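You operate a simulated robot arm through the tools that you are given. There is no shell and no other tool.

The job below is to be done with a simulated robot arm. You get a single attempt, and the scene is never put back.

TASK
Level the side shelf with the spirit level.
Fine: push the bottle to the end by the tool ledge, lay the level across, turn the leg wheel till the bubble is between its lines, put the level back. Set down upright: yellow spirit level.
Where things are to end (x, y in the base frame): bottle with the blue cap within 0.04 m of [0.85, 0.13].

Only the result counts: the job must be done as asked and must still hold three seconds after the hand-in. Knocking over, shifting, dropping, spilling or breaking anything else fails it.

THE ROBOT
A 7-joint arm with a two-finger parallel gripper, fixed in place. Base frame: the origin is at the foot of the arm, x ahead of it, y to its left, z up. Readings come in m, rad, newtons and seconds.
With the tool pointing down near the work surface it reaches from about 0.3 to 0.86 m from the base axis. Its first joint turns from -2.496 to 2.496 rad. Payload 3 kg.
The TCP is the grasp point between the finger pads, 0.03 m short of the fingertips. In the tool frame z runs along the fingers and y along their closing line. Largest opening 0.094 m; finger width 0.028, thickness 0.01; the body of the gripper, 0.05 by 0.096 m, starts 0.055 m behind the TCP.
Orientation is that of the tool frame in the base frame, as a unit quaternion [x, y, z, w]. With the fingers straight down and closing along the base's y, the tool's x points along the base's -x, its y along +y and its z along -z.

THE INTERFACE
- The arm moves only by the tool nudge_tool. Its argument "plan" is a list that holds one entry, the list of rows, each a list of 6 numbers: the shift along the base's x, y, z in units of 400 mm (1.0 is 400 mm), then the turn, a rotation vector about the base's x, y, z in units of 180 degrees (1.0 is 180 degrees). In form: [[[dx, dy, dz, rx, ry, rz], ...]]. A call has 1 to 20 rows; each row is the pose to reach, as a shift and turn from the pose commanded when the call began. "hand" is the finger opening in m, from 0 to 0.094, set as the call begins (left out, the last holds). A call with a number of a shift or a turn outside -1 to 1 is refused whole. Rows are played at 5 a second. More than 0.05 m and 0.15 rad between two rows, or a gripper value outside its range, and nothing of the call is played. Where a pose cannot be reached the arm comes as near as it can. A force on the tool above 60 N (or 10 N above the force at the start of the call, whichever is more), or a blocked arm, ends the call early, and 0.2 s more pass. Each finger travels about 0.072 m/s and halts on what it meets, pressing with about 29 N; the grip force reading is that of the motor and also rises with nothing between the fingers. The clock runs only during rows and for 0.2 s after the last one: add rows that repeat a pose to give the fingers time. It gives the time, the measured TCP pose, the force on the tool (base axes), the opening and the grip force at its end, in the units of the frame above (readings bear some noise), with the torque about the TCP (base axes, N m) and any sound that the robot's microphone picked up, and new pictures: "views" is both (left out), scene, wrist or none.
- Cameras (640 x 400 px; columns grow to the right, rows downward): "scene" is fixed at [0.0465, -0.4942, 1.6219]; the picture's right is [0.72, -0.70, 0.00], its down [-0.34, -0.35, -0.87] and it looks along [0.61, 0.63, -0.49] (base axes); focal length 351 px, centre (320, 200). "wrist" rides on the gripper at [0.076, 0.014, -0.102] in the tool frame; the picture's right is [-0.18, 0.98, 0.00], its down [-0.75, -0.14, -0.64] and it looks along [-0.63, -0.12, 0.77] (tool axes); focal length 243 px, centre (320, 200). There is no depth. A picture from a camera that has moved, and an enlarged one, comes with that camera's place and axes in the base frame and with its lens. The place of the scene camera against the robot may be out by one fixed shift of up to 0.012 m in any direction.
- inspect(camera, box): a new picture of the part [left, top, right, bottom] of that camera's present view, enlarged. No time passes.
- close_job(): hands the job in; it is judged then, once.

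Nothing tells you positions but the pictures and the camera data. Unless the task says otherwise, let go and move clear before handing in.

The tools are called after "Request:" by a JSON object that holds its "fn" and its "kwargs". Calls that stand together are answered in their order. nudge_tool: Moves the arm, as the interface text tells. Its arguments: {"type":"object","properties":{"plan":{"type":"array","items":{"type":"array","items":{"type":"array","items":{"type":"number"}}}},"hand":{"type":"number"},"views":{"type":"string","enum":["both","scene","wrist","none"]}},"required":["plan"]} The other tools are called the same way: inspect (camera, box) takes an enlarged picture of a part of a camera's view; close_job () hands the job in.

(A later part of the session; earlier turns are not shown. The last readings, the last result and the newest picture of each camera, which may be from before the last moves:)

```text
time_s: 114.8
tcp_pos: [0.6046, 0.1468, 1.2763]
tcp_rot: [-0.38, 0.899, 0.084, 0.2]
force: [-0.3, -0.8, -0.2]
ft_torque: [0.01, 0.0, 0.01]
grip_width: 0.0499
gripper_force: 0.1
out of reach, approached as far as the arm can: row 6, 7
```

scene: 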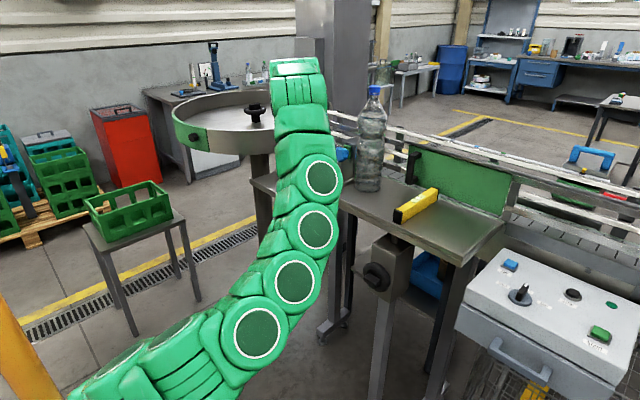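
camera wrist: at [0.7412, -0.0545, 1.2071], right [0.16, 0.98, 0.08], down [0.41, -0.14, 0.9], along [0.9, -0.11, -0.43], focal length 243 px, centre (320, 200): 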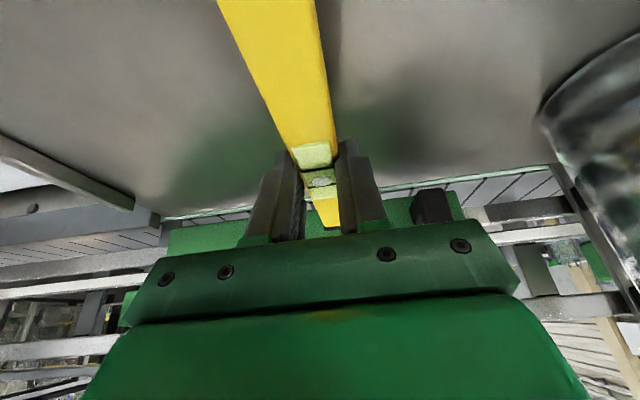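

Still blocked: the elbow evidently went around the back rather than over the top. I'll fold in once more and locate the elbow more carefully.

Request:
{"fn": "nudge_tool", "kwargs": {"plan": [[[0, -0.082, 0.002, 0, 0, -0.0424], [0, -0.164, 0.004, 0, 0, -0.0848], [0, -0.246, 0.006, 0, 0, -0.1272], [0, -0.328, 0.008, 0, 0, -0.1696], [0, -0.41, 0.009, 0, 0, -0.212], [0, -0.492, 0.01, 0, 0, -0.2544], [-0.09, -0.467, -0.04, 0, 0, -0.2544], [-0.18, -0.447, -0.08, 0, 0, -0.2544], [-0.27, -0.427, -0.12, 0, 0, -0.2544], [-0.35, -0.407, -0.16, 0, 0, -0.2544], [-0.43, -0.387, -0.2, 0, 0, -0.2544], [-0.51, -0.367, -0.24, 0, 0, -0.2544], [-0.51, -0.367, -0.24, 0, 0, -0.2544]]], "hand": 0.05, "views": "both"}}

Request:
{"fn": "inspect", "kwargs": {"camera": "scene", "box": [0, 80, 320, 400]}}

```text
time_s: 117.6
tcp_pos: [0.3986, -0.0008, 1.1763]
tcp_rot: [0.001, 0.976, 0.0, 0.216]
force: [0.3, 0.8, 0.5]
ft_torque: [0.01, 0.0, 0.0]
grip_width: 0.05
gripper_force: 0.0
camera wrist: at [0.2867, 0.0134, 1.2375], right [0.17, 0.98, 0.08], down [0.41, -0.14, 0.9], along [0.9, -0.12, -0.43], focal length 243 px, centre (320, 200)
```

scene: 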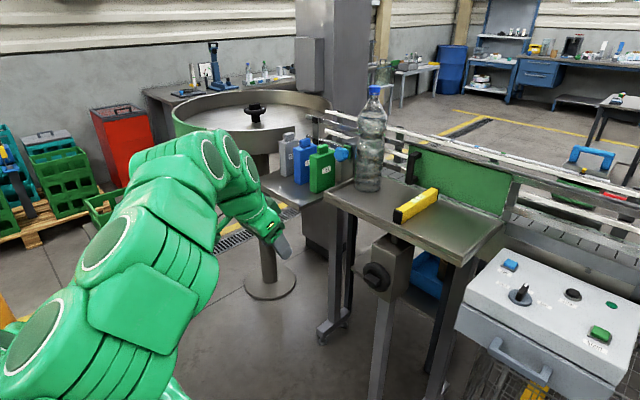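
wrist: 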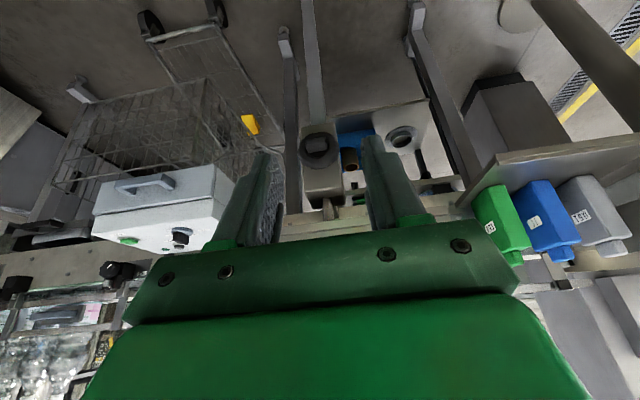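

```text
1.25 times, centred on (160, 240) of scene
camera zoom: at [0.0465, -0.4942, 1.6219], right [0.72, -0.7, 0.0], down [-0.34, -0.35, -0.87], along [0.61, 0.63, -0.49], focal length 438 px, centre (520, 150)
```

zoom: 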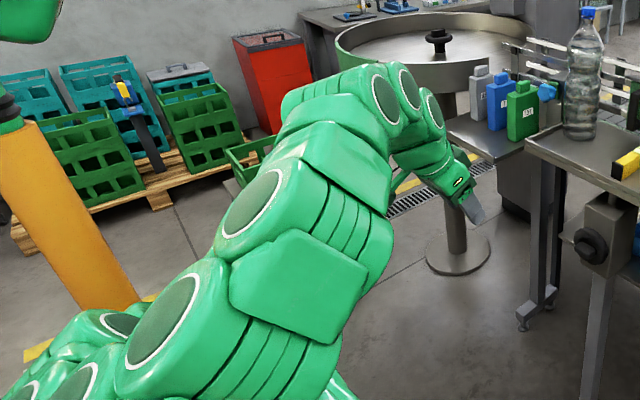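

The zoom shows the elbow is now almost straight behind the shoulder. A rigid forward pitch of the whole arm about the shoulder's y-axis (+30°) should carry the upper arm over vertical and unflip it; the path stays clear of the wheel and shelf.

Request:
{"fn": "nudge_tool", "kwargs": {"plan": [[[0.0703, 0, -0.0675, 0, 0.0208, 0], [0.1358, 0, -0.1395, 0, 0.0417, 0], [0.1963, 0, -0.2158, 0, 0.0625, 0], [0.252, 0, -0.2958, 0, 0.0833, 0], [0.3023, 0, -0.379, 0, 0.1042, 0], [0.347, 0, -0.4653, 0, 0.125, 0], [0.386, 0, -0.5548, 0, 0.1458, 0], [0.419, 0, -0.6463, 0, 0.1667, 0], [0.419, 0, -0.6463, 0, 0.1667, 0]]], "hand": 0.05, "views": "scene"}}

Request:
{"fn": "inspect", "kwargs": {"camera": "scene", "box": [0, 80, 320, 400]}}

```text
time_s: 119.6
tcp_pos: [0.5666, 0.002, 0.9217]
tcp_rot: [0.001, 0.999, 0.0, -0.043]
force: [0.2, -1.1, 0.1]
ft_torque: [-0.03, 0.02, 0.0]
grip_width: 0.0499
gripper_force: 0.1
```

scene: 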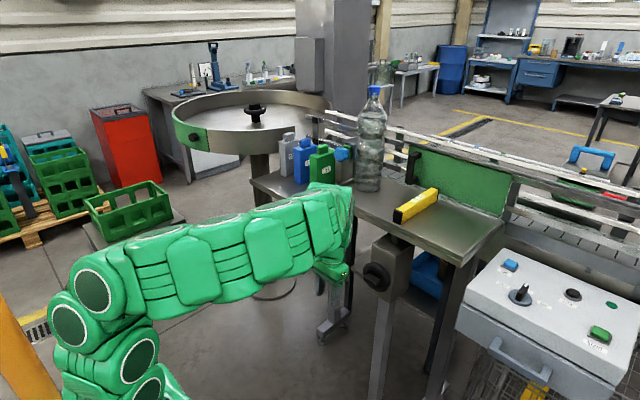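

```text
1.25 times, centred on (160, 240) of scene
camera zoom: at [0.0465, -0.4942, 1.6219], right [0.72, -0.7, 0.0], down [-0.34, -0.35, -0.87], along [0.61, 0.63, -0.49], focal length 438 px, centre (520, 150)
```

zoom: 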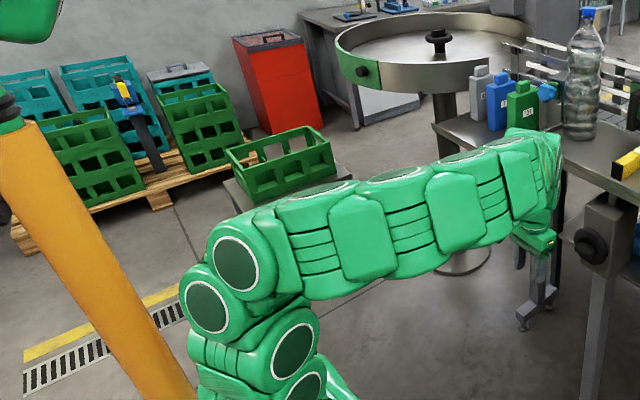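

The elbow is now clearly above and slightly in front of the shoulder. I'll raise to a point in front of the shelf with 25° tilt, staying somewhat extended.

Request:
{"fn": "nudge_tool", "kwargs": {"plan": [[[0.012, -0.01, 0.087, 0, -0.0208, 0], [0.025, -0.02, 0.174, 0, -0.0417, 0], [0.045, -0.03, 0.261, 0, -0.0625, 0], [0.065, -0.04, 0.348, 0, -0.0833, 0], [0.09, -0.05, 0.435, 0, -0.1042, 0], [0.11, -0.06, 0.522, 0, -0.125, 0], [0.135, -0.07, 0.61, 0, -0.1458, 0], [0.16, -0.08, 0.7, 0, -0.1667, 0], [0.16, -0.08, 0.7, 0, -0.1667, 0]]], "hand": 0.05, "views": "scene"}}

Request:
{"fn": "inspect", "kwargs": {"camera": "scene", "box": [0, 80, 320, 400]}}

```text
time_s: 121.6
tcp_pos: [0.6331, -0.0328, 1.201]
tcp_rot: [0.0, 0.976, 0.0, 0.217]
force: [0.1, -0.1, -0.3]
ft_torque: [-0.04, -0.02, -0.02]
grip_width: 0.05
gripper_force: 0.2
```

scene: 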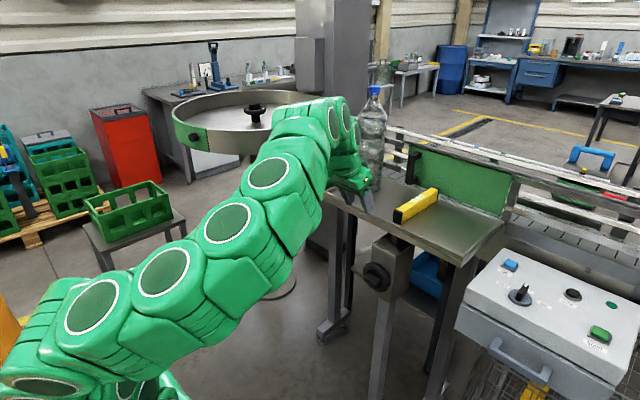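

```text
1.25 times, centred on (160, 240) of scene
camera zoom: at [0.0465, -0.4942, 1.6219], right [0.72, -0.7, 0.0], down [-0.34, -0.35, -0.87], along [0.61, 0.63, -0.49], focal length 438 px, centre (520, 150)
```

zoom: 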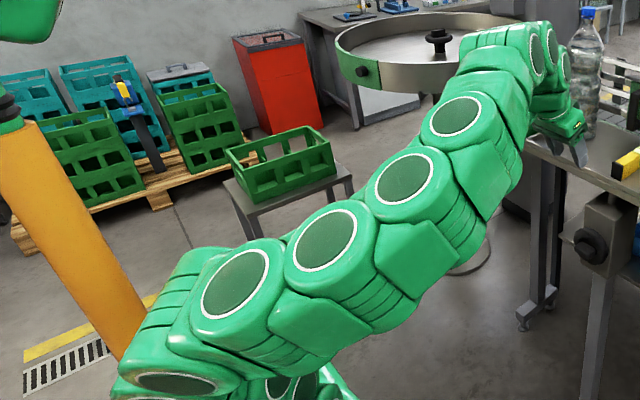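

Elbow near vertical now. I'll test the sweep to +y with yaw from here.

Request:
{"fn": "nudge_tool", "kwargs": {"plan": [[[0.02, 0.06, 0.02, 0, 0, 0.042], [0.04, 0.12, 0.03, 0, 0, 0.084], [0.05, 0.18, 0.04, 0, 0, 0.126], [0.05, 0.24, 0.04, 0, 0, 0.168], [0.04, 0.3, 0.04, 0, 0, 0.21], [0.02, 0.37, 0.04, 0, 0, 0.252], [0.0, 0.44, 0.04, 0, 0, 0.28], [0.0, 0.44, 0.04, 0, 0, 0.28]]], "hand": 0.05, "views": "scene"}}

```text
time_s: 123.4
tcp_pos: [0.5409, 0.204, 1.2266]
tcp_rot: [-0.41, 0.886, 0.09, 0.197]
force: [-0.6, 0.4, 0.6]
ft_torque: [-0.04, -0.02, -0.04]
grip_width: 0.0499
gripper_force: 0.1
out of reach, approached as far as the arm can: row 4, 5, 6, 7, 8
```

scene: 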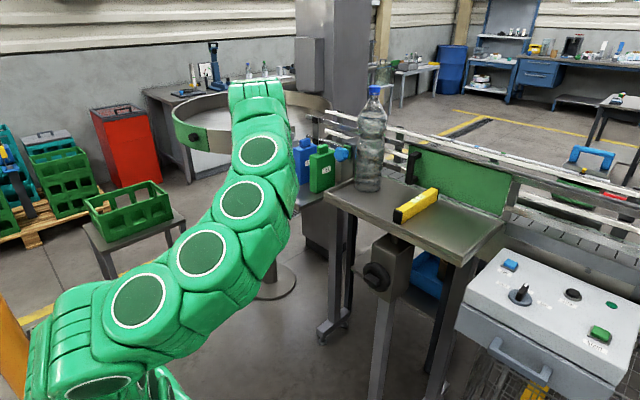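

The +yaw limit looks like a flipped wrist (from the near-singular pose at the collision): yaw can only go one way now. I'll unflip it in the free area at azimuth ~60°, away from shelf and ledge. First go there.

Request:
{"fn": "nudge_tool", "kwargs": {"plan": [[[-0.06, 0.08, -0.007, 0, 0, 0.006], [-0.12, 0.16, -0.013, 0, 0, 0.0116], [-0.18, 0.24, -0.02, 0, 0, 0.0173], [-0.24, 0.32, -0.027, 0, 0, 0.0231], [-0.3, 0.4, -0.034, 0, 0, 0.0289], [-0.36, 0.48, -0.04, 0, 0, 0.0347], [-0.42, 0.56, -0.047, 0, 0, 0.0405], [-0.48, 0.64, -0.054, 0, 0, 0.0462], [-0.54, 0.72, -0.06, 0, 0, 0.052], [-0.6, 0.79, -0.067, 0, 0, 0.0578], [-0.6, 0.79, -0.067, 0, 0, 0.0578]]], "hand": 0.05, "views": "scene"}}

Request:
{"fn": "inspect", "kwargs": {"camera": "scene", "box": [0, 80, 320, 400]}}

```text
time_s: 125.8
tcp_pos: [0.304, 0.5167, 1.2]
tcp_rot: [-0.493, 0.843, 0.109, 0.186]
force: [-0.1, 0.1, 0.1]
ft_torque: [0.02, -0.01, 0.02]
grip_width: 0.05
gripper_force: 0.1
```

scene: 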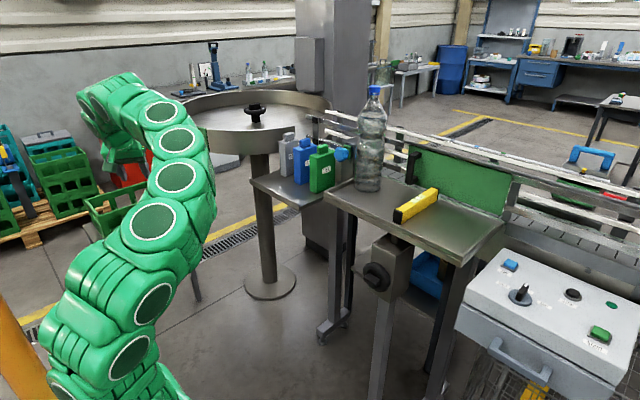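

```text
1.25 times, centred on (160, 240) of scene
camera zoom: at [0.0465, -0.4942, 1.6219], right [0.72, -0.7, 0.0], down [-0.34, -0.35, -0.87], along [0.61, 0.63, -0.49], focal length 438 px, centre (520, 150)
```

zoom: 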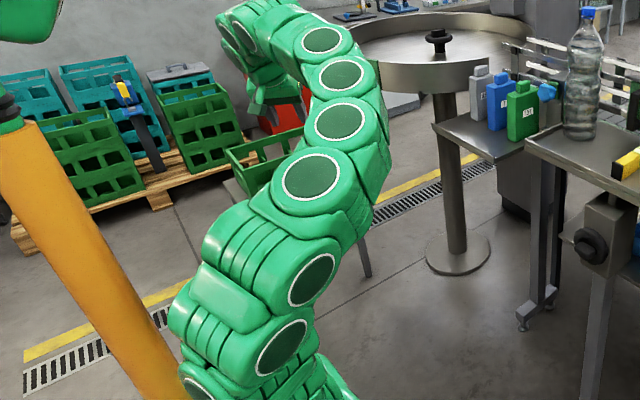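

That pose is reachable. Now stage 1 of the unflip: lower with a 30° yaw to the right of the arm's plane, in free space.

Request:
{"fn": "nudge_tool", "kwargs": {"plan": [[[0.017, 0.011, -0.095, 0, 0, -0.0167], [0.0345, 0.023, -0.19, 0, 0, -0.0333], [0.052, 0.034, -0.286, 0, 0, -0.05], [0.069, 0.046, -0.381, 0, 0, -0.0667], [0.086, 0.057, -0.476, 0, 0, -0.0833], [0.1035, 0.068, -0.5715, 0, 0, -0.1], [0.121, 0.08, -0.667, 0, 0, -0.1167], [0.138, 0.091, -0.762, 0, 0, -0.1333], [0.155, 0.103, -0.857, 0, 0, -0.15], [0.1725, 0.114, -0.9525, 0, 0, -0.1667], [0.1725, 0.114, -0.9525, 0, 0, -0.1667]]], "hand": 0.05, "views": "scene"}}

Request:
{"fn": "inspect", "kwargs": {"camera": "scene", "box": [0, 80, 320, 400]}}

```text
time_s: 128.2
tcp_pos: [0.3753, 0.5625, 0.8212]
tcp_rot: [-0.259, 0.941, 0.058, 0.209]
force: [0.7, -0.3, -0.9]
ft_torque: [0.0, 0.02, 0.0]
grip_width: 0.0502
gripper_force: 0.1
```

scene: 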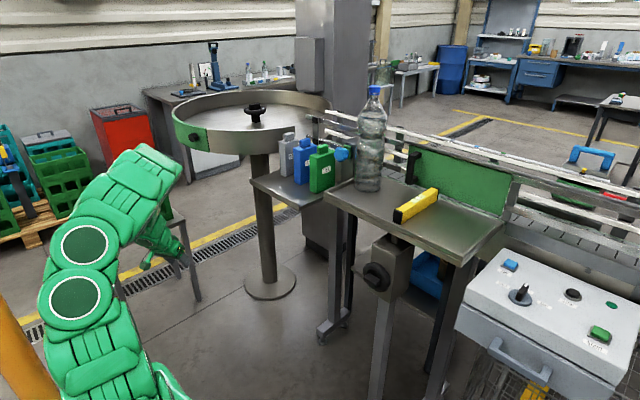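

```text
1.25 times, centred on (160, 240) of scene
camera zoom: at [0.0465, -0.4942, 1.6219], right [0.72, -0.7, 0.0], down [-0.34, -0.35, -0.87], along [0.61, 0.63, -0.49], focal length 438 px, centre (520, 150)
```

zoom: 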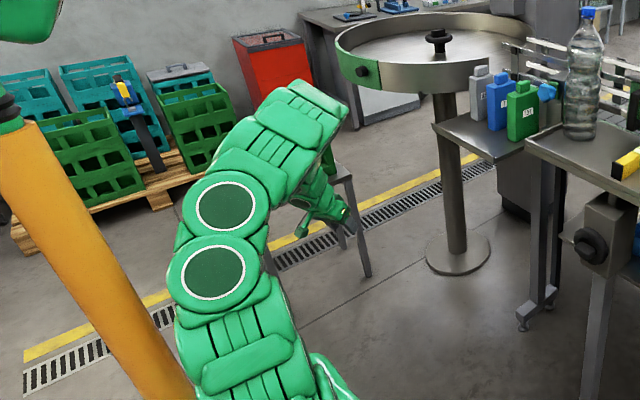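

Elbow is up here. Stage 2: tilt the tool up to horizontal while it points to the right of the forearm.

Request:
{"fn": "nudge_tool", "kwargs": {"plan": [[[0.043, 0.025, 0.0145, 0.0181, -0.0313, 0], [0.0835, 0.048, 0.034, 0.0361, -0.0625, 0], [0.1205, 0.0695, 0.059, 0.0542, -0.0938, 0], [0.1535, 0.0885, 0.0885, 0.0722, -0.1251, 0], [0.182, 0.105, 0.122, 0.0903, -0.1564, 0], [0.206, 0.119, 0.159, 0.1084, -0.1876, 0], [0.225, 0.13, 0.199, 0.1264, -0.2189, 0], [0.239, 0.138, 0.241, 0.1445, -0.2502, 0], [0.247, 0.143, 0.284, 0.1625, -0.2814, 0], [0.25, 0.144, 0.328, 0.1806, -0.3127, 0], [0.25, 0.144, 0.328, 0.1806, -0.3127, 0]]], "hand": 0.05, "views": "scene"}}

Request:
{"fn": "inspect", "kwargs": {"camera": "scene", "box": [0, 80, 320, 400]}}

```text
time_s: 130.6
tcp_pos: [0.4735, 0.6187, 0.9542]
tcp_rot: [-0.188, 0.681, 0.18, 0.685]
force: [0.1, 0.0, -0.7]
ft_torque: [-0.01, 0.04, -0.02]
grip_width: 0.0498
gripper_force: 0.1
```

scene: 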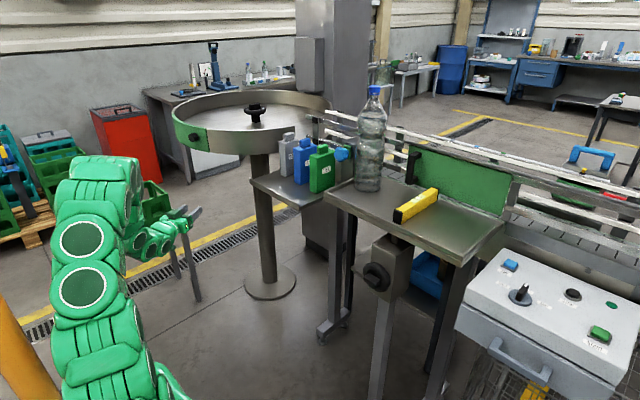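

```text
1.25 times, centred on (160, 240) of scene
camera zoom: at [0.0465, -0.4942, 1.6219], right [0.72, -0.7, 0.0], down [-0.34, -0.35, -0.87], along [0.61, 0.63, -0.49], focal length 438 px, centre (520, 150)
```

zoom: 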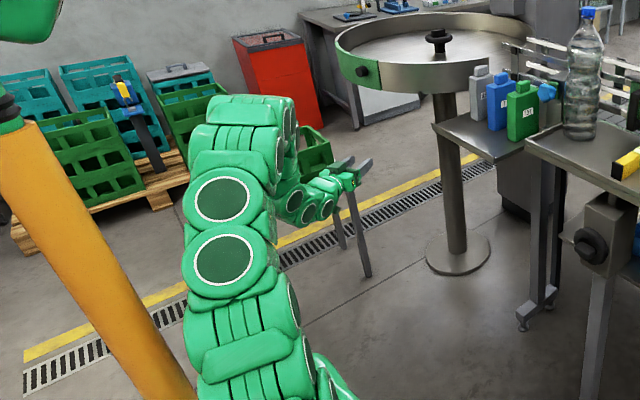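

Stage 2 worked. Stage 3: bring the tool back into the arm's plane (still horizontal, above the forearm line).

Request:
{"fn": "nudge_tool", "kwargs": {"plan": [[[-0.0285, 0.044, 0, 0, 0, 0.0333], [-0.0615, 0.0845, 0, 0, 0, 0.0667], [-0.0985, 0.1215, 0, 0, 0, 0.1], [-0.139, 0.1545, 0, 0, 0, 0.1333], [-0.183, 0.183, 0, 0, 0, 0.1667], [-0.183, 0.183, 0, 0, 0, 0.1667]]], "hand": 0.05, "views": "scene"}}

Request:
{"fn": "inspect", "kwargs": {"camera": "scene", "box": [0, 80, 320, 400]}}

```text
time_s: 132.0
tcp_pos: [0.4013, 0.6922, 0.9529]
tcp_rot: [-0.358, 0.609, 0.351, 0.614]
force: [0.4, -0.7, 0.3]
ft_torque: [0.02, 0.0, 0.01]
grip_width: 0.05
gripper_force: 0.0
```

scene: 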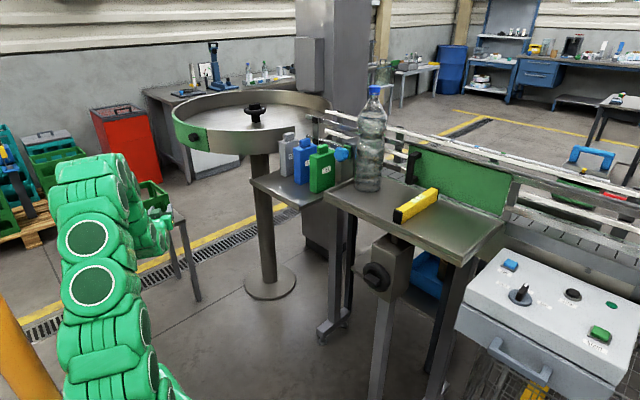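

```text
1.25 times, centred on (160, 240) of scene
camera zoom: at [0.0465, -0.4942, 1.6219], right [0.72, -0.7, 0.0], down [-0.34, -0.35, -0.87], along [0.61, 0.63, -0.49], focal length 438 px, centre (520, 150)
```

zoom: 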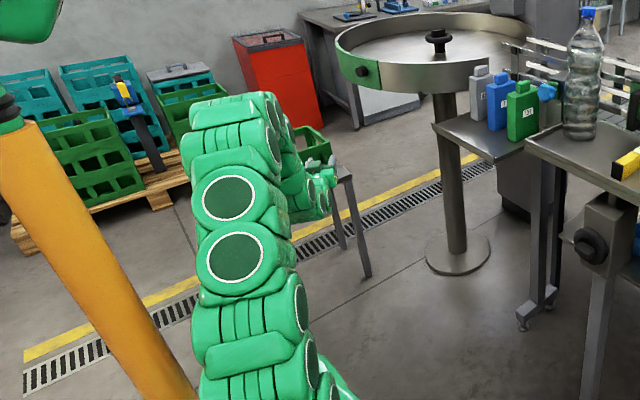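

Elbow is up and in-plane. Stage 4: tilt straight down through the forearm line.

Request:
{"fn": "nudge_tool", "kwargs": {"plan": [[[-0.0025, -0.004, -0.0545, -0.0385, 0.0222, 0], [-0.01, -0.017, -0.108, -0.077, 0.0444, 0], [-0.022, -0.0375, -0.158, -0.1155, 0.0667, 0], [-0.038, -0.066, -0.2025, -0.154, 0.0889, 0], [-0.0585, -0.101, -0.244, -0.1925, 0.1111, 0], [-0.083, -0.143, -0.279, -0.231, 0.1333, 0], [-0.11, -0.191, -0.307, -0.2694, 0.1556, 0], [-0.1405, -0.243, -0.3245, -0.3079, 0.1778, 0], [-0.1405, -0.243, -0.3245, -0.3079, 0.1778, 0]]], "hand": 0.05, "views": "scene"}}

Request:
{"fn": "inspect", "kwargs": {"camera": "scene", "box": [0, 80, 320, 400]}}

```text
time_s: 134.0
tcp_pos: [0.343, 0.5929, 0.8243]
tcp_rot: [-0.493, 0.841, 0.113, 0.193]
force: [0.3, 1.1, 0.3]
ft_torque: [0.01, 0.0, -0.01]
grip_width: 0.0498
gripper_force: 0.1
```

scene: 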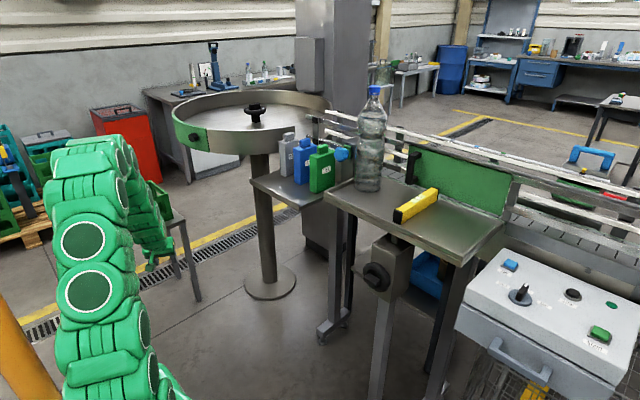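

```text
1.25 times, centred on (160, 240) of scene
camera zoom: at [0.0465, -0.4942, 1.6219], right [0.72, -0.7, 0.0], down [-0.34, -0.35, -0.87], along [0.61, 0.63, -0.49], focal length 438 px, centre (520, 150)
```

zoom: 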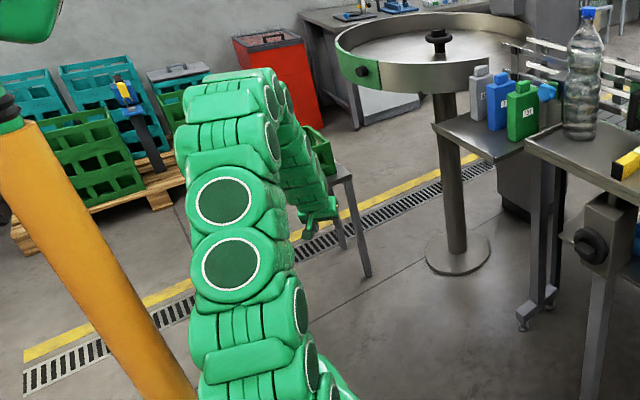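

The forearm orientation stayed while the tool crossed, so the wrist should be unflipped. I'll raise and test a positive yaw at the same time.

Request:
{"fn": "nudge_tool", "kwargs": {"plan": [[[-0.011, -0.018, 0.094, 0, 0, 0.0167], [-0.0215, -0.0365, 0.188, 0, 0, 0.0333], [-0.032, -0.055, 0.282, 0, 0, 0.05], [-0.043, -0.073, 0.376, 0, 0, 0.0667], [-0.054, -0.091, 0.47, 0, 0, 0.0833], [-0.0645, -0.1095, 0.564, 0, 0, 0.1], [-0.075, -0.128, 0.658, 0, 0, 0.1167], [-0.086, -0.146, 0.752, 0, 0, 0.1333], [-0.097, -0.164, 0.846, 0, 0, 0.15], [-0.1075, -0.1825, 0.94, 0, 0, 0.1667], [-0.1075, -0.1825, 0.94, 0, 0, 0.1667]]], "hand": 0.05, "views": "scene"}}

```text
time_s: 136.4
tcp_pos: [0.3003, 0.5221, 1.1983]
tcp_rot: [0.693, -0.685, -0.159, -0.158]
force: [0.0, -0.6, -0.5]
ft_torque: [-0.01, -0.03, 0.0]
grip_width: 0.0502
gripper_force: 0.0
```

scene: 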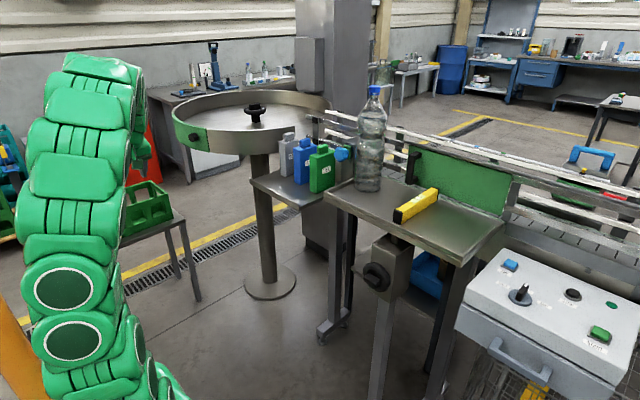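

Positive yaw works now (yaw 90° at azimuth 60° with the elbow up). I'll go back via the original waypoints: first (0.597, 0.315, 1.22).

Request:
{"fn": "nudge_tool", "kwargs": {"plan": [[[0.0825, -0.0575, 0.006, 0, 0, 0], [0.165, -0.115, 0.012, 0, 0, 0], [0.2475, -0.1725, 0.018, 0, 0, 0], [0.33, -0.23, 0.024, 0, 0, 0], [0.4125, -0.2875, 0.03, 0, 0, 0], [0.495, -0.345, 0.037, 0, 0, 0], [0.5775, -0.4025, 0.043, 0, 0, 0], [0.66, -0.46, 0.049, 0, 0, 0], [0.7425, -0.5175, 0.055, 0, 0, 0], [0.7425, -0.5175, 0.055, 0, 0, 0]]], "hand": 0.05, "views": "scene"}}

Request:
{"fn": "nudge_tool", "kwargs": {"plan": [[[0.0, -0.076, 0.01, 0, 0, -0.042], [0.0, -0.152, 0.03, 0, 0, -0.084], [0.0, -0.228, 0.05, 0, 0, -0.126], [0.0, -0.304, 0.07, 0, 0, -0.168], [0.0, -0.38, 0.09, 0, 0, -0.21], [0.0, -0.456, 0.11, 0, 0, -0.252], [0.0, -0.532, 0.13, 0, 0, -0.294], [0.0, -0.608, 0.14, 0, 0, -0.336], [0.0, -0.684, 0.14, 0, 0, -0.378], [0.0, -0.76, 0.14, 0, 0, -0.42], [0.0, -0.836, 0.14, 0, 0, -0.462], [0.0, -0.9125, 0.14, 0, 0, -0.5038], [0.0, -0.9125, 0.14, 0, 0, -0.5038]]], "hand": 0.05, "views": "both"}}

```text
time_s: 138.6
tcp_pos: [0.5984, 0.314, 1.2224]
tcp_rot: [0.693, -0.685, -0.16, -0.158]
force: [-0.3, -0.1, -0.3]
ft_torque: [0.0, -0.01, 0.01]
grip_width: 0.0499
gripper_force: 0.0
```

scene: 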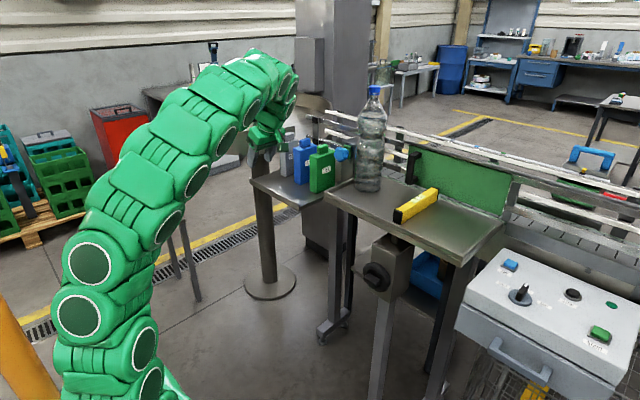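

```text
time_s: 141.4
tcp_pos: [0.5978, -0.0497, 1.277]
tcp_rot: [0.0, 0.974, 0.0, 0.226]
force: [0.5, 0.2, 0.6]
ft_torque: [0.01, 0.0, 0.02]
grip_width: 0.0497
gripper_force: 0.0
camera wrist: at [0.4826, -0.0353, 1.3357], right [0.17, 0.98, 0.08], down [0.39, -0.14, 0.91], along [0.9, -0.12, -0.41], focal length 243 px, centre (320, 200)
```

scene: 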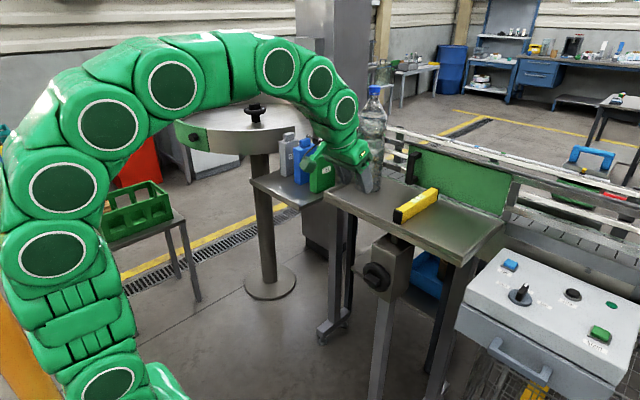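
wrist: 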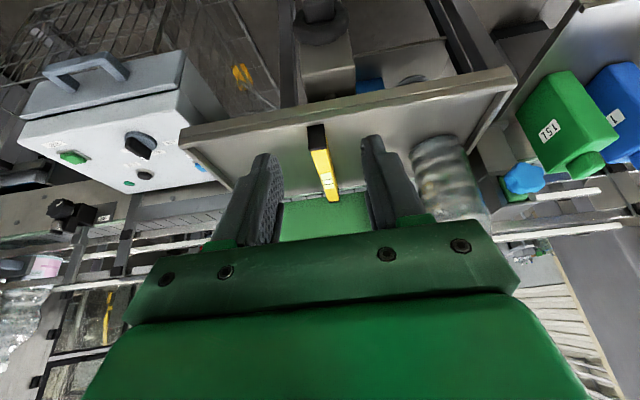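

The arm is back in its original posture. I'll move over the level again.

Request:
{"fn": "nudge_tool", "kwargs": {"plan": [[[0.08, -0.006, 0, 0, 0, 0], [0.18, -0.012, -0.01, 0, 0, 0], [0.28, -0.02, -0.03, 0, 0, 0], [0.38, -0.028, -0.055, 0, 0, 0], [0.48, -0.036, -0.1, 0, 0, 0], [0.58, -0.042, -0.15, 0, 0, 0], [0.642, -0.0445, -0.2175, 0, 0, 0], [0.642, -0.0445, -0.2175, 0, 0, 0]]], "hand": 0.05}}

Request:
{"fn": "inspect", "kwargs": {"camera": "wrist", "box": [260, 60, 380, 200]}}

Request:
{"fn": "inspect", "kwargs": {"camera": "scene", "box": [405, 185, 430, 202]}}

```text
time_s: 143.2
tcp_pos: [0.856, -0.0674, 1.1904]
tcp_rot: [0.0, 0.974, 0.0, 0.225]
force: [-1.0, 0.1, 0.0]
ft_torque: [0.0, -0.02, 0.0]
grip_width: 0.0501
gripper_force: 0.1
camera wrist: at [0.7423, -0.0536, 1.249], right [0.16, 0.98, 0.08], down [0.4, -0.14, 0.91], along [0.9, -0.12, -0.41], focal length 243 px, centre (320, 200)
```

scene: 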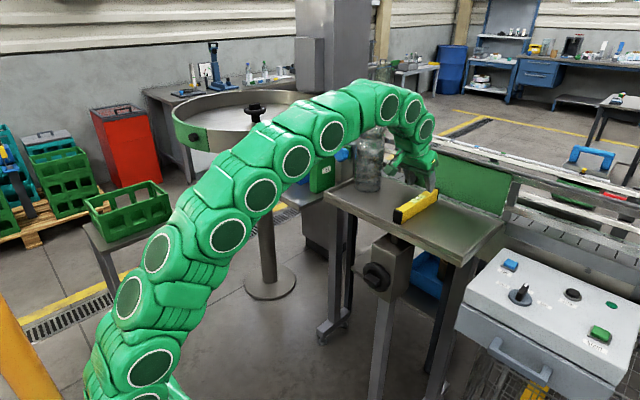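
wrist: 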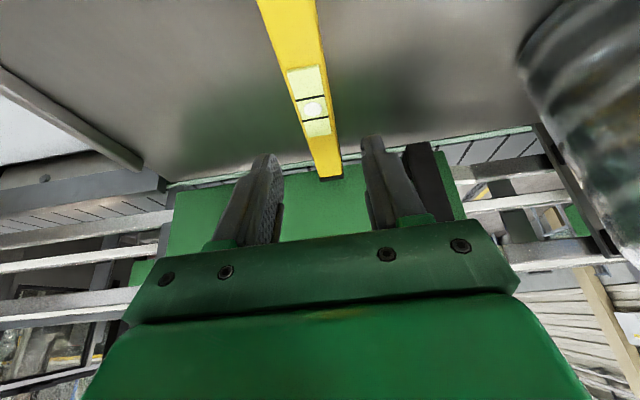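

```text
2.86 times, centred on (320, 130) of wrist
camera zoom: at [0.7423, -0.0536, 1.249], right [0.16, 0.98, 0.08], down [0.4, -0.14, 0.91], along [0.9, -0.12, -0.41], focal length 693 px, centre (320, 400)
```

zoom: 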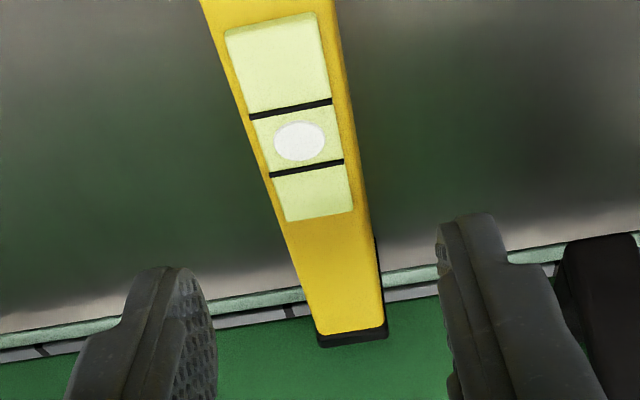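

```text
16.00 times, centred on (418, 194) of scene
camera zoom: at [0.0465, -0.4942, 1.6219], right [0.72, -0.7, 0.0], down [-0.34, -0.35, -0.87], along [0.61, 0.63, -0.49], focal length 5613 px, centre (-1240, 304)
```

zoom: 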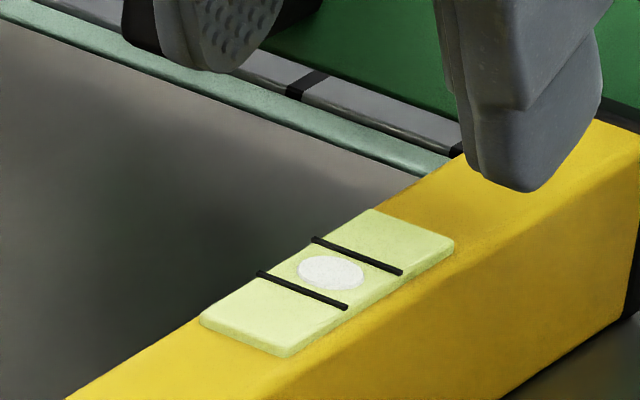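

Bubble still centred, the level is between the fingers. Lowering to the grasp height.

Request:
{"fn": "nudge_tool", "kwargs": {"plan": [[[0, 0, -0.04, 0, 0, 0], [0, 0, -0.08, 0, 0, 0], [0, 0, -0.11, 0, 0, 0], [0, 0, -0.122, 0, 0, 0], [0, 0, -0.122, 0, 0, 0]]], "hand": 0.05, "views": "none"}}

Request:
{"fn": "nudge_tool", "kwargs": {"plan": [[[0, 0, 0, 0, 0, 0], [0, 0, 0, 0, 0, 0], [0, 0, 0, 0, 0, 0], [0, 0, 0, 0, 0, 0]]], "hand": 0.0, "views": "none"}}

Request:
{"fn": "inspect", "kwargs": {"camera": "scene", "box": [370, 160, 450, 230]}}

```text
time_s: 144.4
tcp_pos: [0.8531, -0.068, 1.1417]
tcp_rot: [-0.001, 0.974, 0.0, 0.226]
force: [-0.6, 0.7, 0.1]
ft_torque: [0.0, 0.01, 0.01]
grip_width: 0.0501
gripper_force: 0.1
```

```text
time_s: 145.4
tcp_pos: [0.8535, -0.0674, 1.1418]
tcp_rot: [0.0, 0.975, 0.0, 0.224]
force: [-0.5, 1.0, 0.7]
ft_torque: [0.01, -0.16, 0.05]
grip_width: 0.0235
gripper_force: 29.3
```

```text
5.71 times, centred on (410, 195) of scene
camera zoom: at [0.0465, -0.4942, 1.6219], right [0.72, -0.7, 0.0], down [-0.34, -0.35, -0.87], along [0.61, 0.63, -0.49], focal length 2005 px, centre (-194, 229)
```

zoom: 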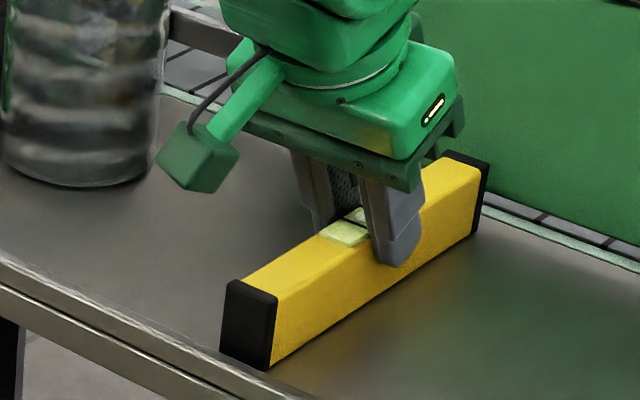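

Gripped. Lifting and retreating from the shelf.

Request:
{"fn": "nudge_tool", "kwargs": {"plan": [[[0, 0, 0.05, 0, 0, 0], [0, 0, 0.125, 0, 0, 0], [-0.06, 0, 0.2, 0, 0, 0], [-0.16, 0, 0.25, 0, 0, 0], [-0.26, 0.01, 0.3, 0, 0, 0], [-0.36, 0.02, 0.33, 0, 0, 0], [-0.46, 0.03, 0.35, 0, 0, 0], [-0.56, 0.04, 0.35, 0, 0, 0], [-0.64, 0.045, 0.35, 0, 0, 0]]], "hand": 0.0, "views": "scene"}}

```text
time_s: 147.4
tcp_pos: [0.5982, -0.0489, 1.2821]
tcp_rot: [0.0, 0.974, 0.0, 0.225]
force: [0.4, -0.9, -2.4]
ft_torque: [0.01, 0.0, 0.01]
grip_width: 0.0236
gripper_force: 28.9
```

scene: 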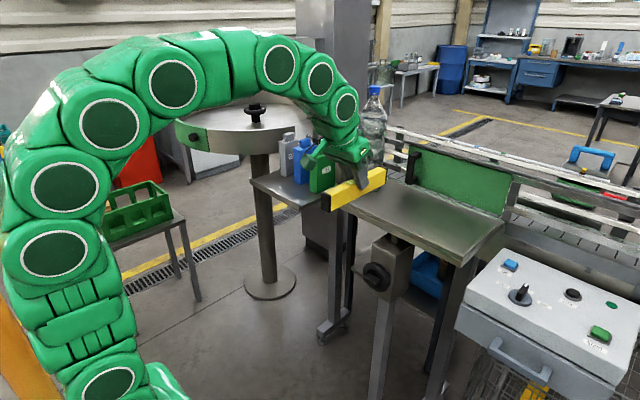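

Elbow-up posture kept. Now I yaw +90.6° while moving toward the ledge waypoint.

Request:
{"fn": "nudge_tool", "kwargs": {"plan": [[[0.0, 0.076, 0.0, 0, 0, 0.042], [0.0, 0.152, 0.0, 0, 0, 0.084], [0.0, 0.228, 0.0, 0, 0, 0.126], [0.0, 0.304, 0.0, 0, 0, 0.168], [0.0, 0.38, 0.0, 0, 0, 0.21], [0.0, 0.456, -0.02, 0, 0, 0.252], [0.0, 0.532, -0.04, 0, 0, 0.294], [0.0, 0.608, -0.06, 0, 0, 0.336], [0.0, 0.684, -0.08, 0, 0, 0.378], [0.0, 0.76, -0.1, 0, 0, 0.42], [0.0, 0.836, -0.12, 0, 0, 0.462], [0.0, 0.9125, -0.14, 0, 0, 0.5033], [0.0, 0.9125, -0.14, 0, 0, 0.5033]]], "hand": 0.0}}

Request:
{"fn": "inspect", "kwargs": {"camera": "scene", "box": [220, 100, 340, 210]}}

```text
time_s: 150.2
tcp_pos: [0.5991, 0.3146, 1.224]
tcp_rot: [0.692, -0.685, -0.16, -0.159]
force: [-0.2, -0.1, -2.0]
ft_torque: [0.02, 0.01, 0.02]
grip_width: 0.0233
gripper_force: 28.8
camera wrist: at [0.5859, 0.2013, 1.2829], right [-0.98, 0.15, 0.08], down [0.14, 0.4, 0.91], along [0.11, 0.9, -0.41], focal length 243 px, centre (320, 200)
```

scene: 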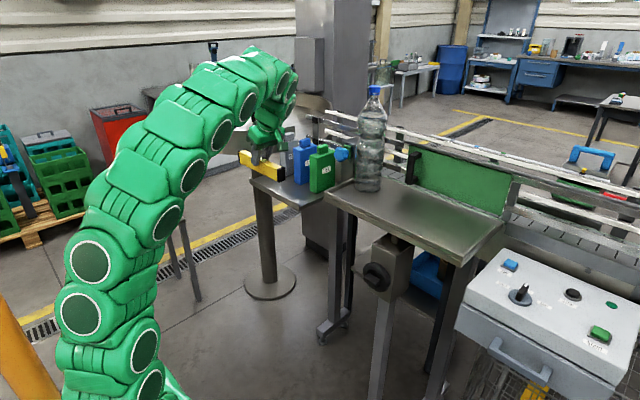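
wrist: 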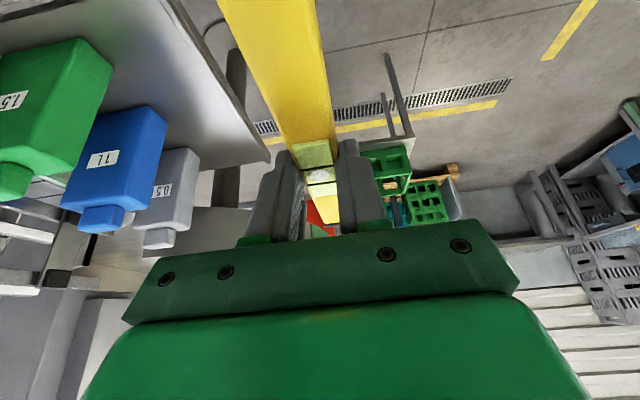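

```text
3.64 times, centred on (280, 155) of scene
camera zoom: at [0.0465, -0.4942, 1.6219], right [0.72, -0.7, 0.0], down [-0.34, -0.35, -0.87], along [0.61, 0.63, -0.49], focal length 1276 px, centre (466, 364)
```

zoom: 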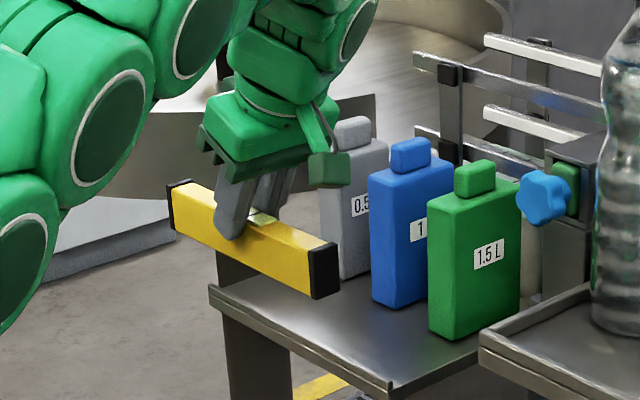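

The level is over the floor side of the ledge, oriented as at the start. I'll move to the hover pose above its original place.

Request:
{"fn": "nudge_tool", "kwargs": {"plan": [[[0.05, 0.06, -0.036, 0, 0, 0], [0.13, 0.108, -0.095, 0, 0, 0], [0.21, 0.156, -0.153, 0, 0, 0], [0.29, 0.204, -0.212, 0, 0, 0], [0.37, 0.252, -0.271, 0, 0, 0], [0.4405, 0.303, -0.329, 0, 0, 0], [0.4405, 0.303, -0.329, 0, 0, 0]]], "hand": 0.0}}

Request:
{"fn": "inspect", "kwargs": {"camera": "scene", "box": [250, 140, 330, 205]}}

Request:
{"fn": "inspect", "kwargs": {"camera": "wrist", "box": [160, 0, 480, 240]}}

```text
time_s: 151.8
tcp_pos: [0.7729, 0.4374, 1.0928]
tcp_rot: [0.693, -0.685, -0.161, -0.158]
force: [-0.8, 1.1, -1.5]
ft_torque: [-0.04, 0.0, 0.0]
grip_width: 0.0234
gripper_force: 28.9
camera wrist: at [0.7595, 0.3233, 1.1521], right [-0.98, 0.15, 0.08], down [0.14, 0.4, 0.91], along [0.11, 0.9, -0.41], focal length 243 px, centre (320, 200)
```

scene: 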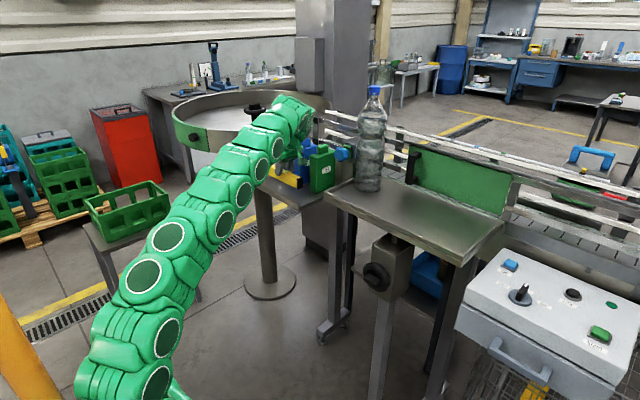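
wrist: 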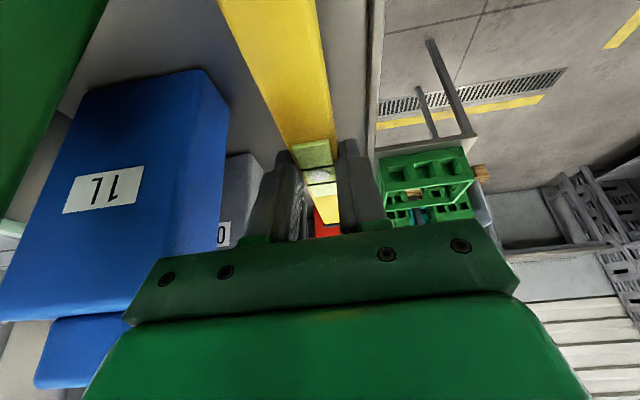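

```text
6.15 times, centred on (290, 172) of scene
camera zoom: at [0.0465, -0.4942, 1.6219], right [0.72, -0.7, 0.0], down [-0.34, -0.35, -0.87], along [0.61, 0.63, -0.49], focal length 2159 px, centre (505, 369)
```

zoom: 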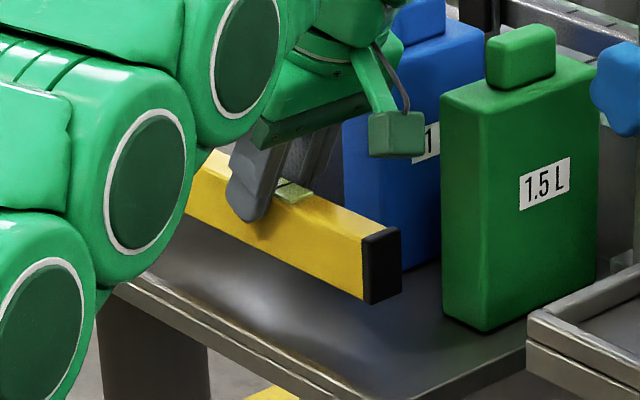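

```text
1.67 times, centred on (320, 120) of wrist
camera zoom: at [0.7595, 0.3233, 1.1521], right [-0.98, 0.15, 0.08], down [0.14, 0.4, 0.91], along [0.11, 0.9, -0.41], focal length 404 px, centre (320, 333)
```

zoom: 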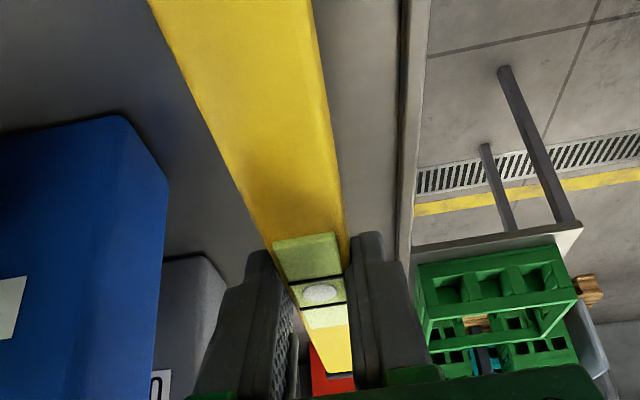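

Bubble is centred in the held level, so it's horizontal. I'll lower to about 1 cm above the ledge.

Request:
{"fn": "nudge_tool", "kwargs": {"plan": [[[0.003, 0.005, -0.03, 0, 0, 0], [0.005, 0.01, -0.06, 0, 0, 0], [0.0065, 0.0153, -0.082, 0, 0, 0], [0.0065, 0.0153, -0.082, 0, 0, 0]]], "hand": 0.0, "views": "none"}}

Request:
{"fn": "inspect", "kwargs": {"camera": "scene", "box": [265, 165, 310, 205]}}

```text
time_s: 152.8
tcp_pos: [0.7769, 0.4419, 1.0615]
tcp_rot: [0.692, -0.686, -0.16, -0.158]
force: [0.4, 0.3, -1.8]
ft_torque: [0.02, -0.01, -0.02]
grip_width: 0.0234
gripper_force: 28.6
```

```text
10.00 times, centred on (288, 185) of scene
camera zoom: at [0.0465, -0.4942, 1.6219], right [0.72, -0.7, 0.0], down [-0.34, -0.35, -0.87], along [0.61, 0.63, -0.49], focal length 3508 px, centre (645, 350)
```

zoom: 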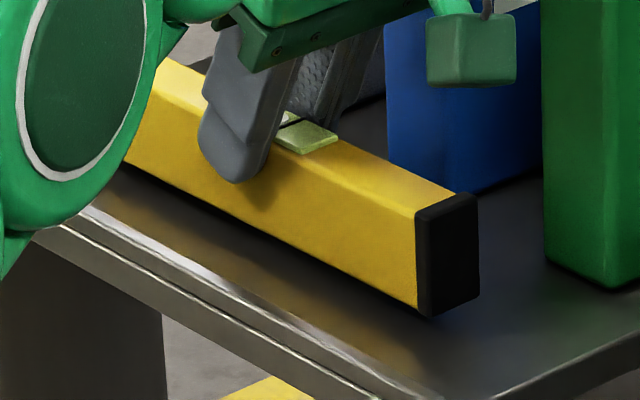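

Request:
{"fn": "nudge_tool", "kwargs": {"plan": [[[0, 0, -0.01, 0, 0, 0], [0, 0, -0.015, 0, 0, 0], [0, 0, -0.015, 0, 0, 0]]], "hand": 0.0, "views": "none"}}

Request:
{"fn": "nudge_tool", "kwargs": {"plan": [[[0, 0, -0.005, 0, 0, 0], [0, 0, -0.005, 0, 0, 0]]], "hand": 0.0, "views": "none"}}

Request:
{"fn": "inspect", "kwargs": {"camera": "scene", "box": [265, 165, 310, 205]}}

```text
time_s: 153.6
tcp_pos: [0.7765, 0.443, 1.0545]
tcp_rot: [0.693, -0.685, -0.16, -0.157]
force: [-1.2, 1.0, -1.3]
ft_torque: [-0.01, 0.01, 0.02]
grip_width: 0.0235
gripper_force: 29.0
```

```text
time_s: 154.2
tcp_pos: [0.7771, 0.4412, 1.0531]
tcp_rot: [0.693, -0.685, -0.16, -0.159]
force: [-1.0, 0.1, 1.1]
ft_torque: [0.3, 0.07, 0.08]
grip_width: 0.0233
gripper_force: 29.0
```

```text
10.00 times, centred on (288, 185) of scene
camera zoom: at [0.0465, -0.4942, 1.6219], right [0.72, -0.7, 0.0], down [-0.34, -0.35, -0.87], along [0.61, 0.63, -0.49], focal length 3508 px, centre (645, 350)
```

zoom: 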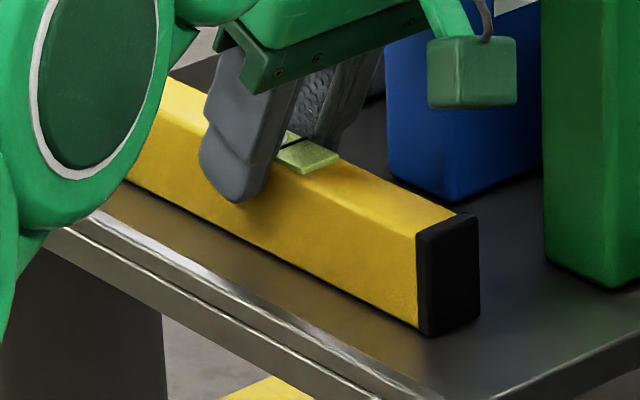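

First contact is felt. One more millimetre, then release.

Request:
{"fn": "nudge_tool", "kwargs": {"plan": [[[0, 0, -0.0025, 0, 0, 0], [0, 0, -0.0025, 0, 0, 0]]], "hand": 0.0, "views": "none"}}

Request:
{"fn": "nudge_tool", "kwargs": {"plan": [[[0, 0, 0, 0, 0, 0], [0, 0, 0, 0, 0, 0], [0, 0, 0, 0, 0, 0]]], "hand": 0.056, "views": "wrist"}}

Request:
{"fn": "inspect", "kwargs": {"camera": "scene", "box": [265, 165, 310, 205]}}

```text
time_s: 154.8
tcp_pos: [0.7782, 0.442, 1.0527]
tcp_rot: [0.693, -0.685, -0.16, -0.159]
force: [-3.0, -0.5, 17.1]
ft_torque: [-0.07, 0.13, 0.01]
grip_width: 0.0233
gripper_force: 29.3
```

```text
time_s: 155.6
tcp_pos: [0.778, 0.4422, 1.051]
tcp_rot: [0.692, -0.686, -0.16, -0.158]
force: [-0.5, 0.1, 0.3]
ft_torque: [0.01, 0.02, 0.01]
grip_width: 0.0558
gripper_force: 0.1
camera wrist: at [0.7641, 0.3286, 1.1099], right [-0.98, 0.15, 0.08], down [0.14, 0.4, 0.91], along [0.11, 0.9, -0.41], focal length 243 px, centre (320, 200)
```

wrist: 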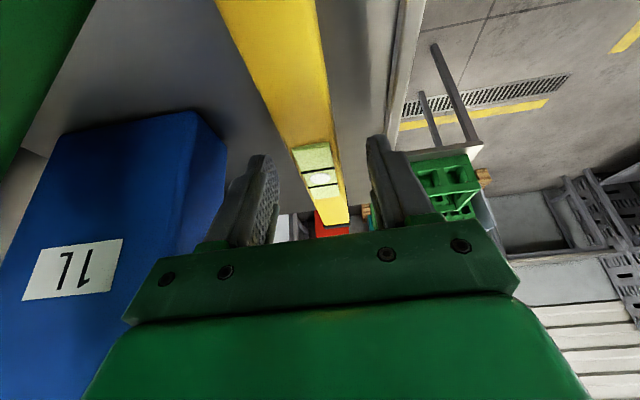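

```text
10.00 times, centred on (288, 185) of scene
camera zoom: at [0.0465, -0.4942, 1.6219], right [0.72, -0.7, 0.0], down [-0.34, -0.35, -0.87], along [0.61, 0.63, -0.49], focal length 3508 px, centre (645, 350)
```

zoom: 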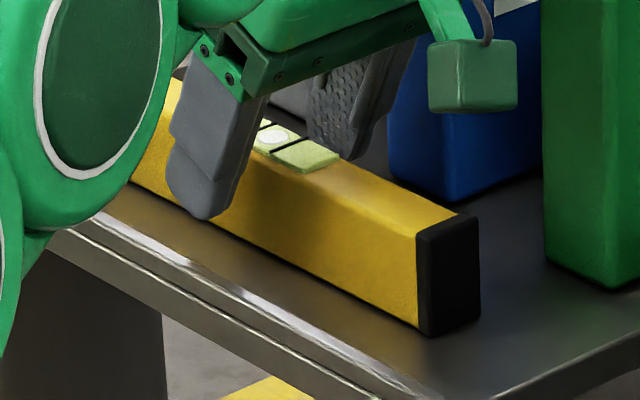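

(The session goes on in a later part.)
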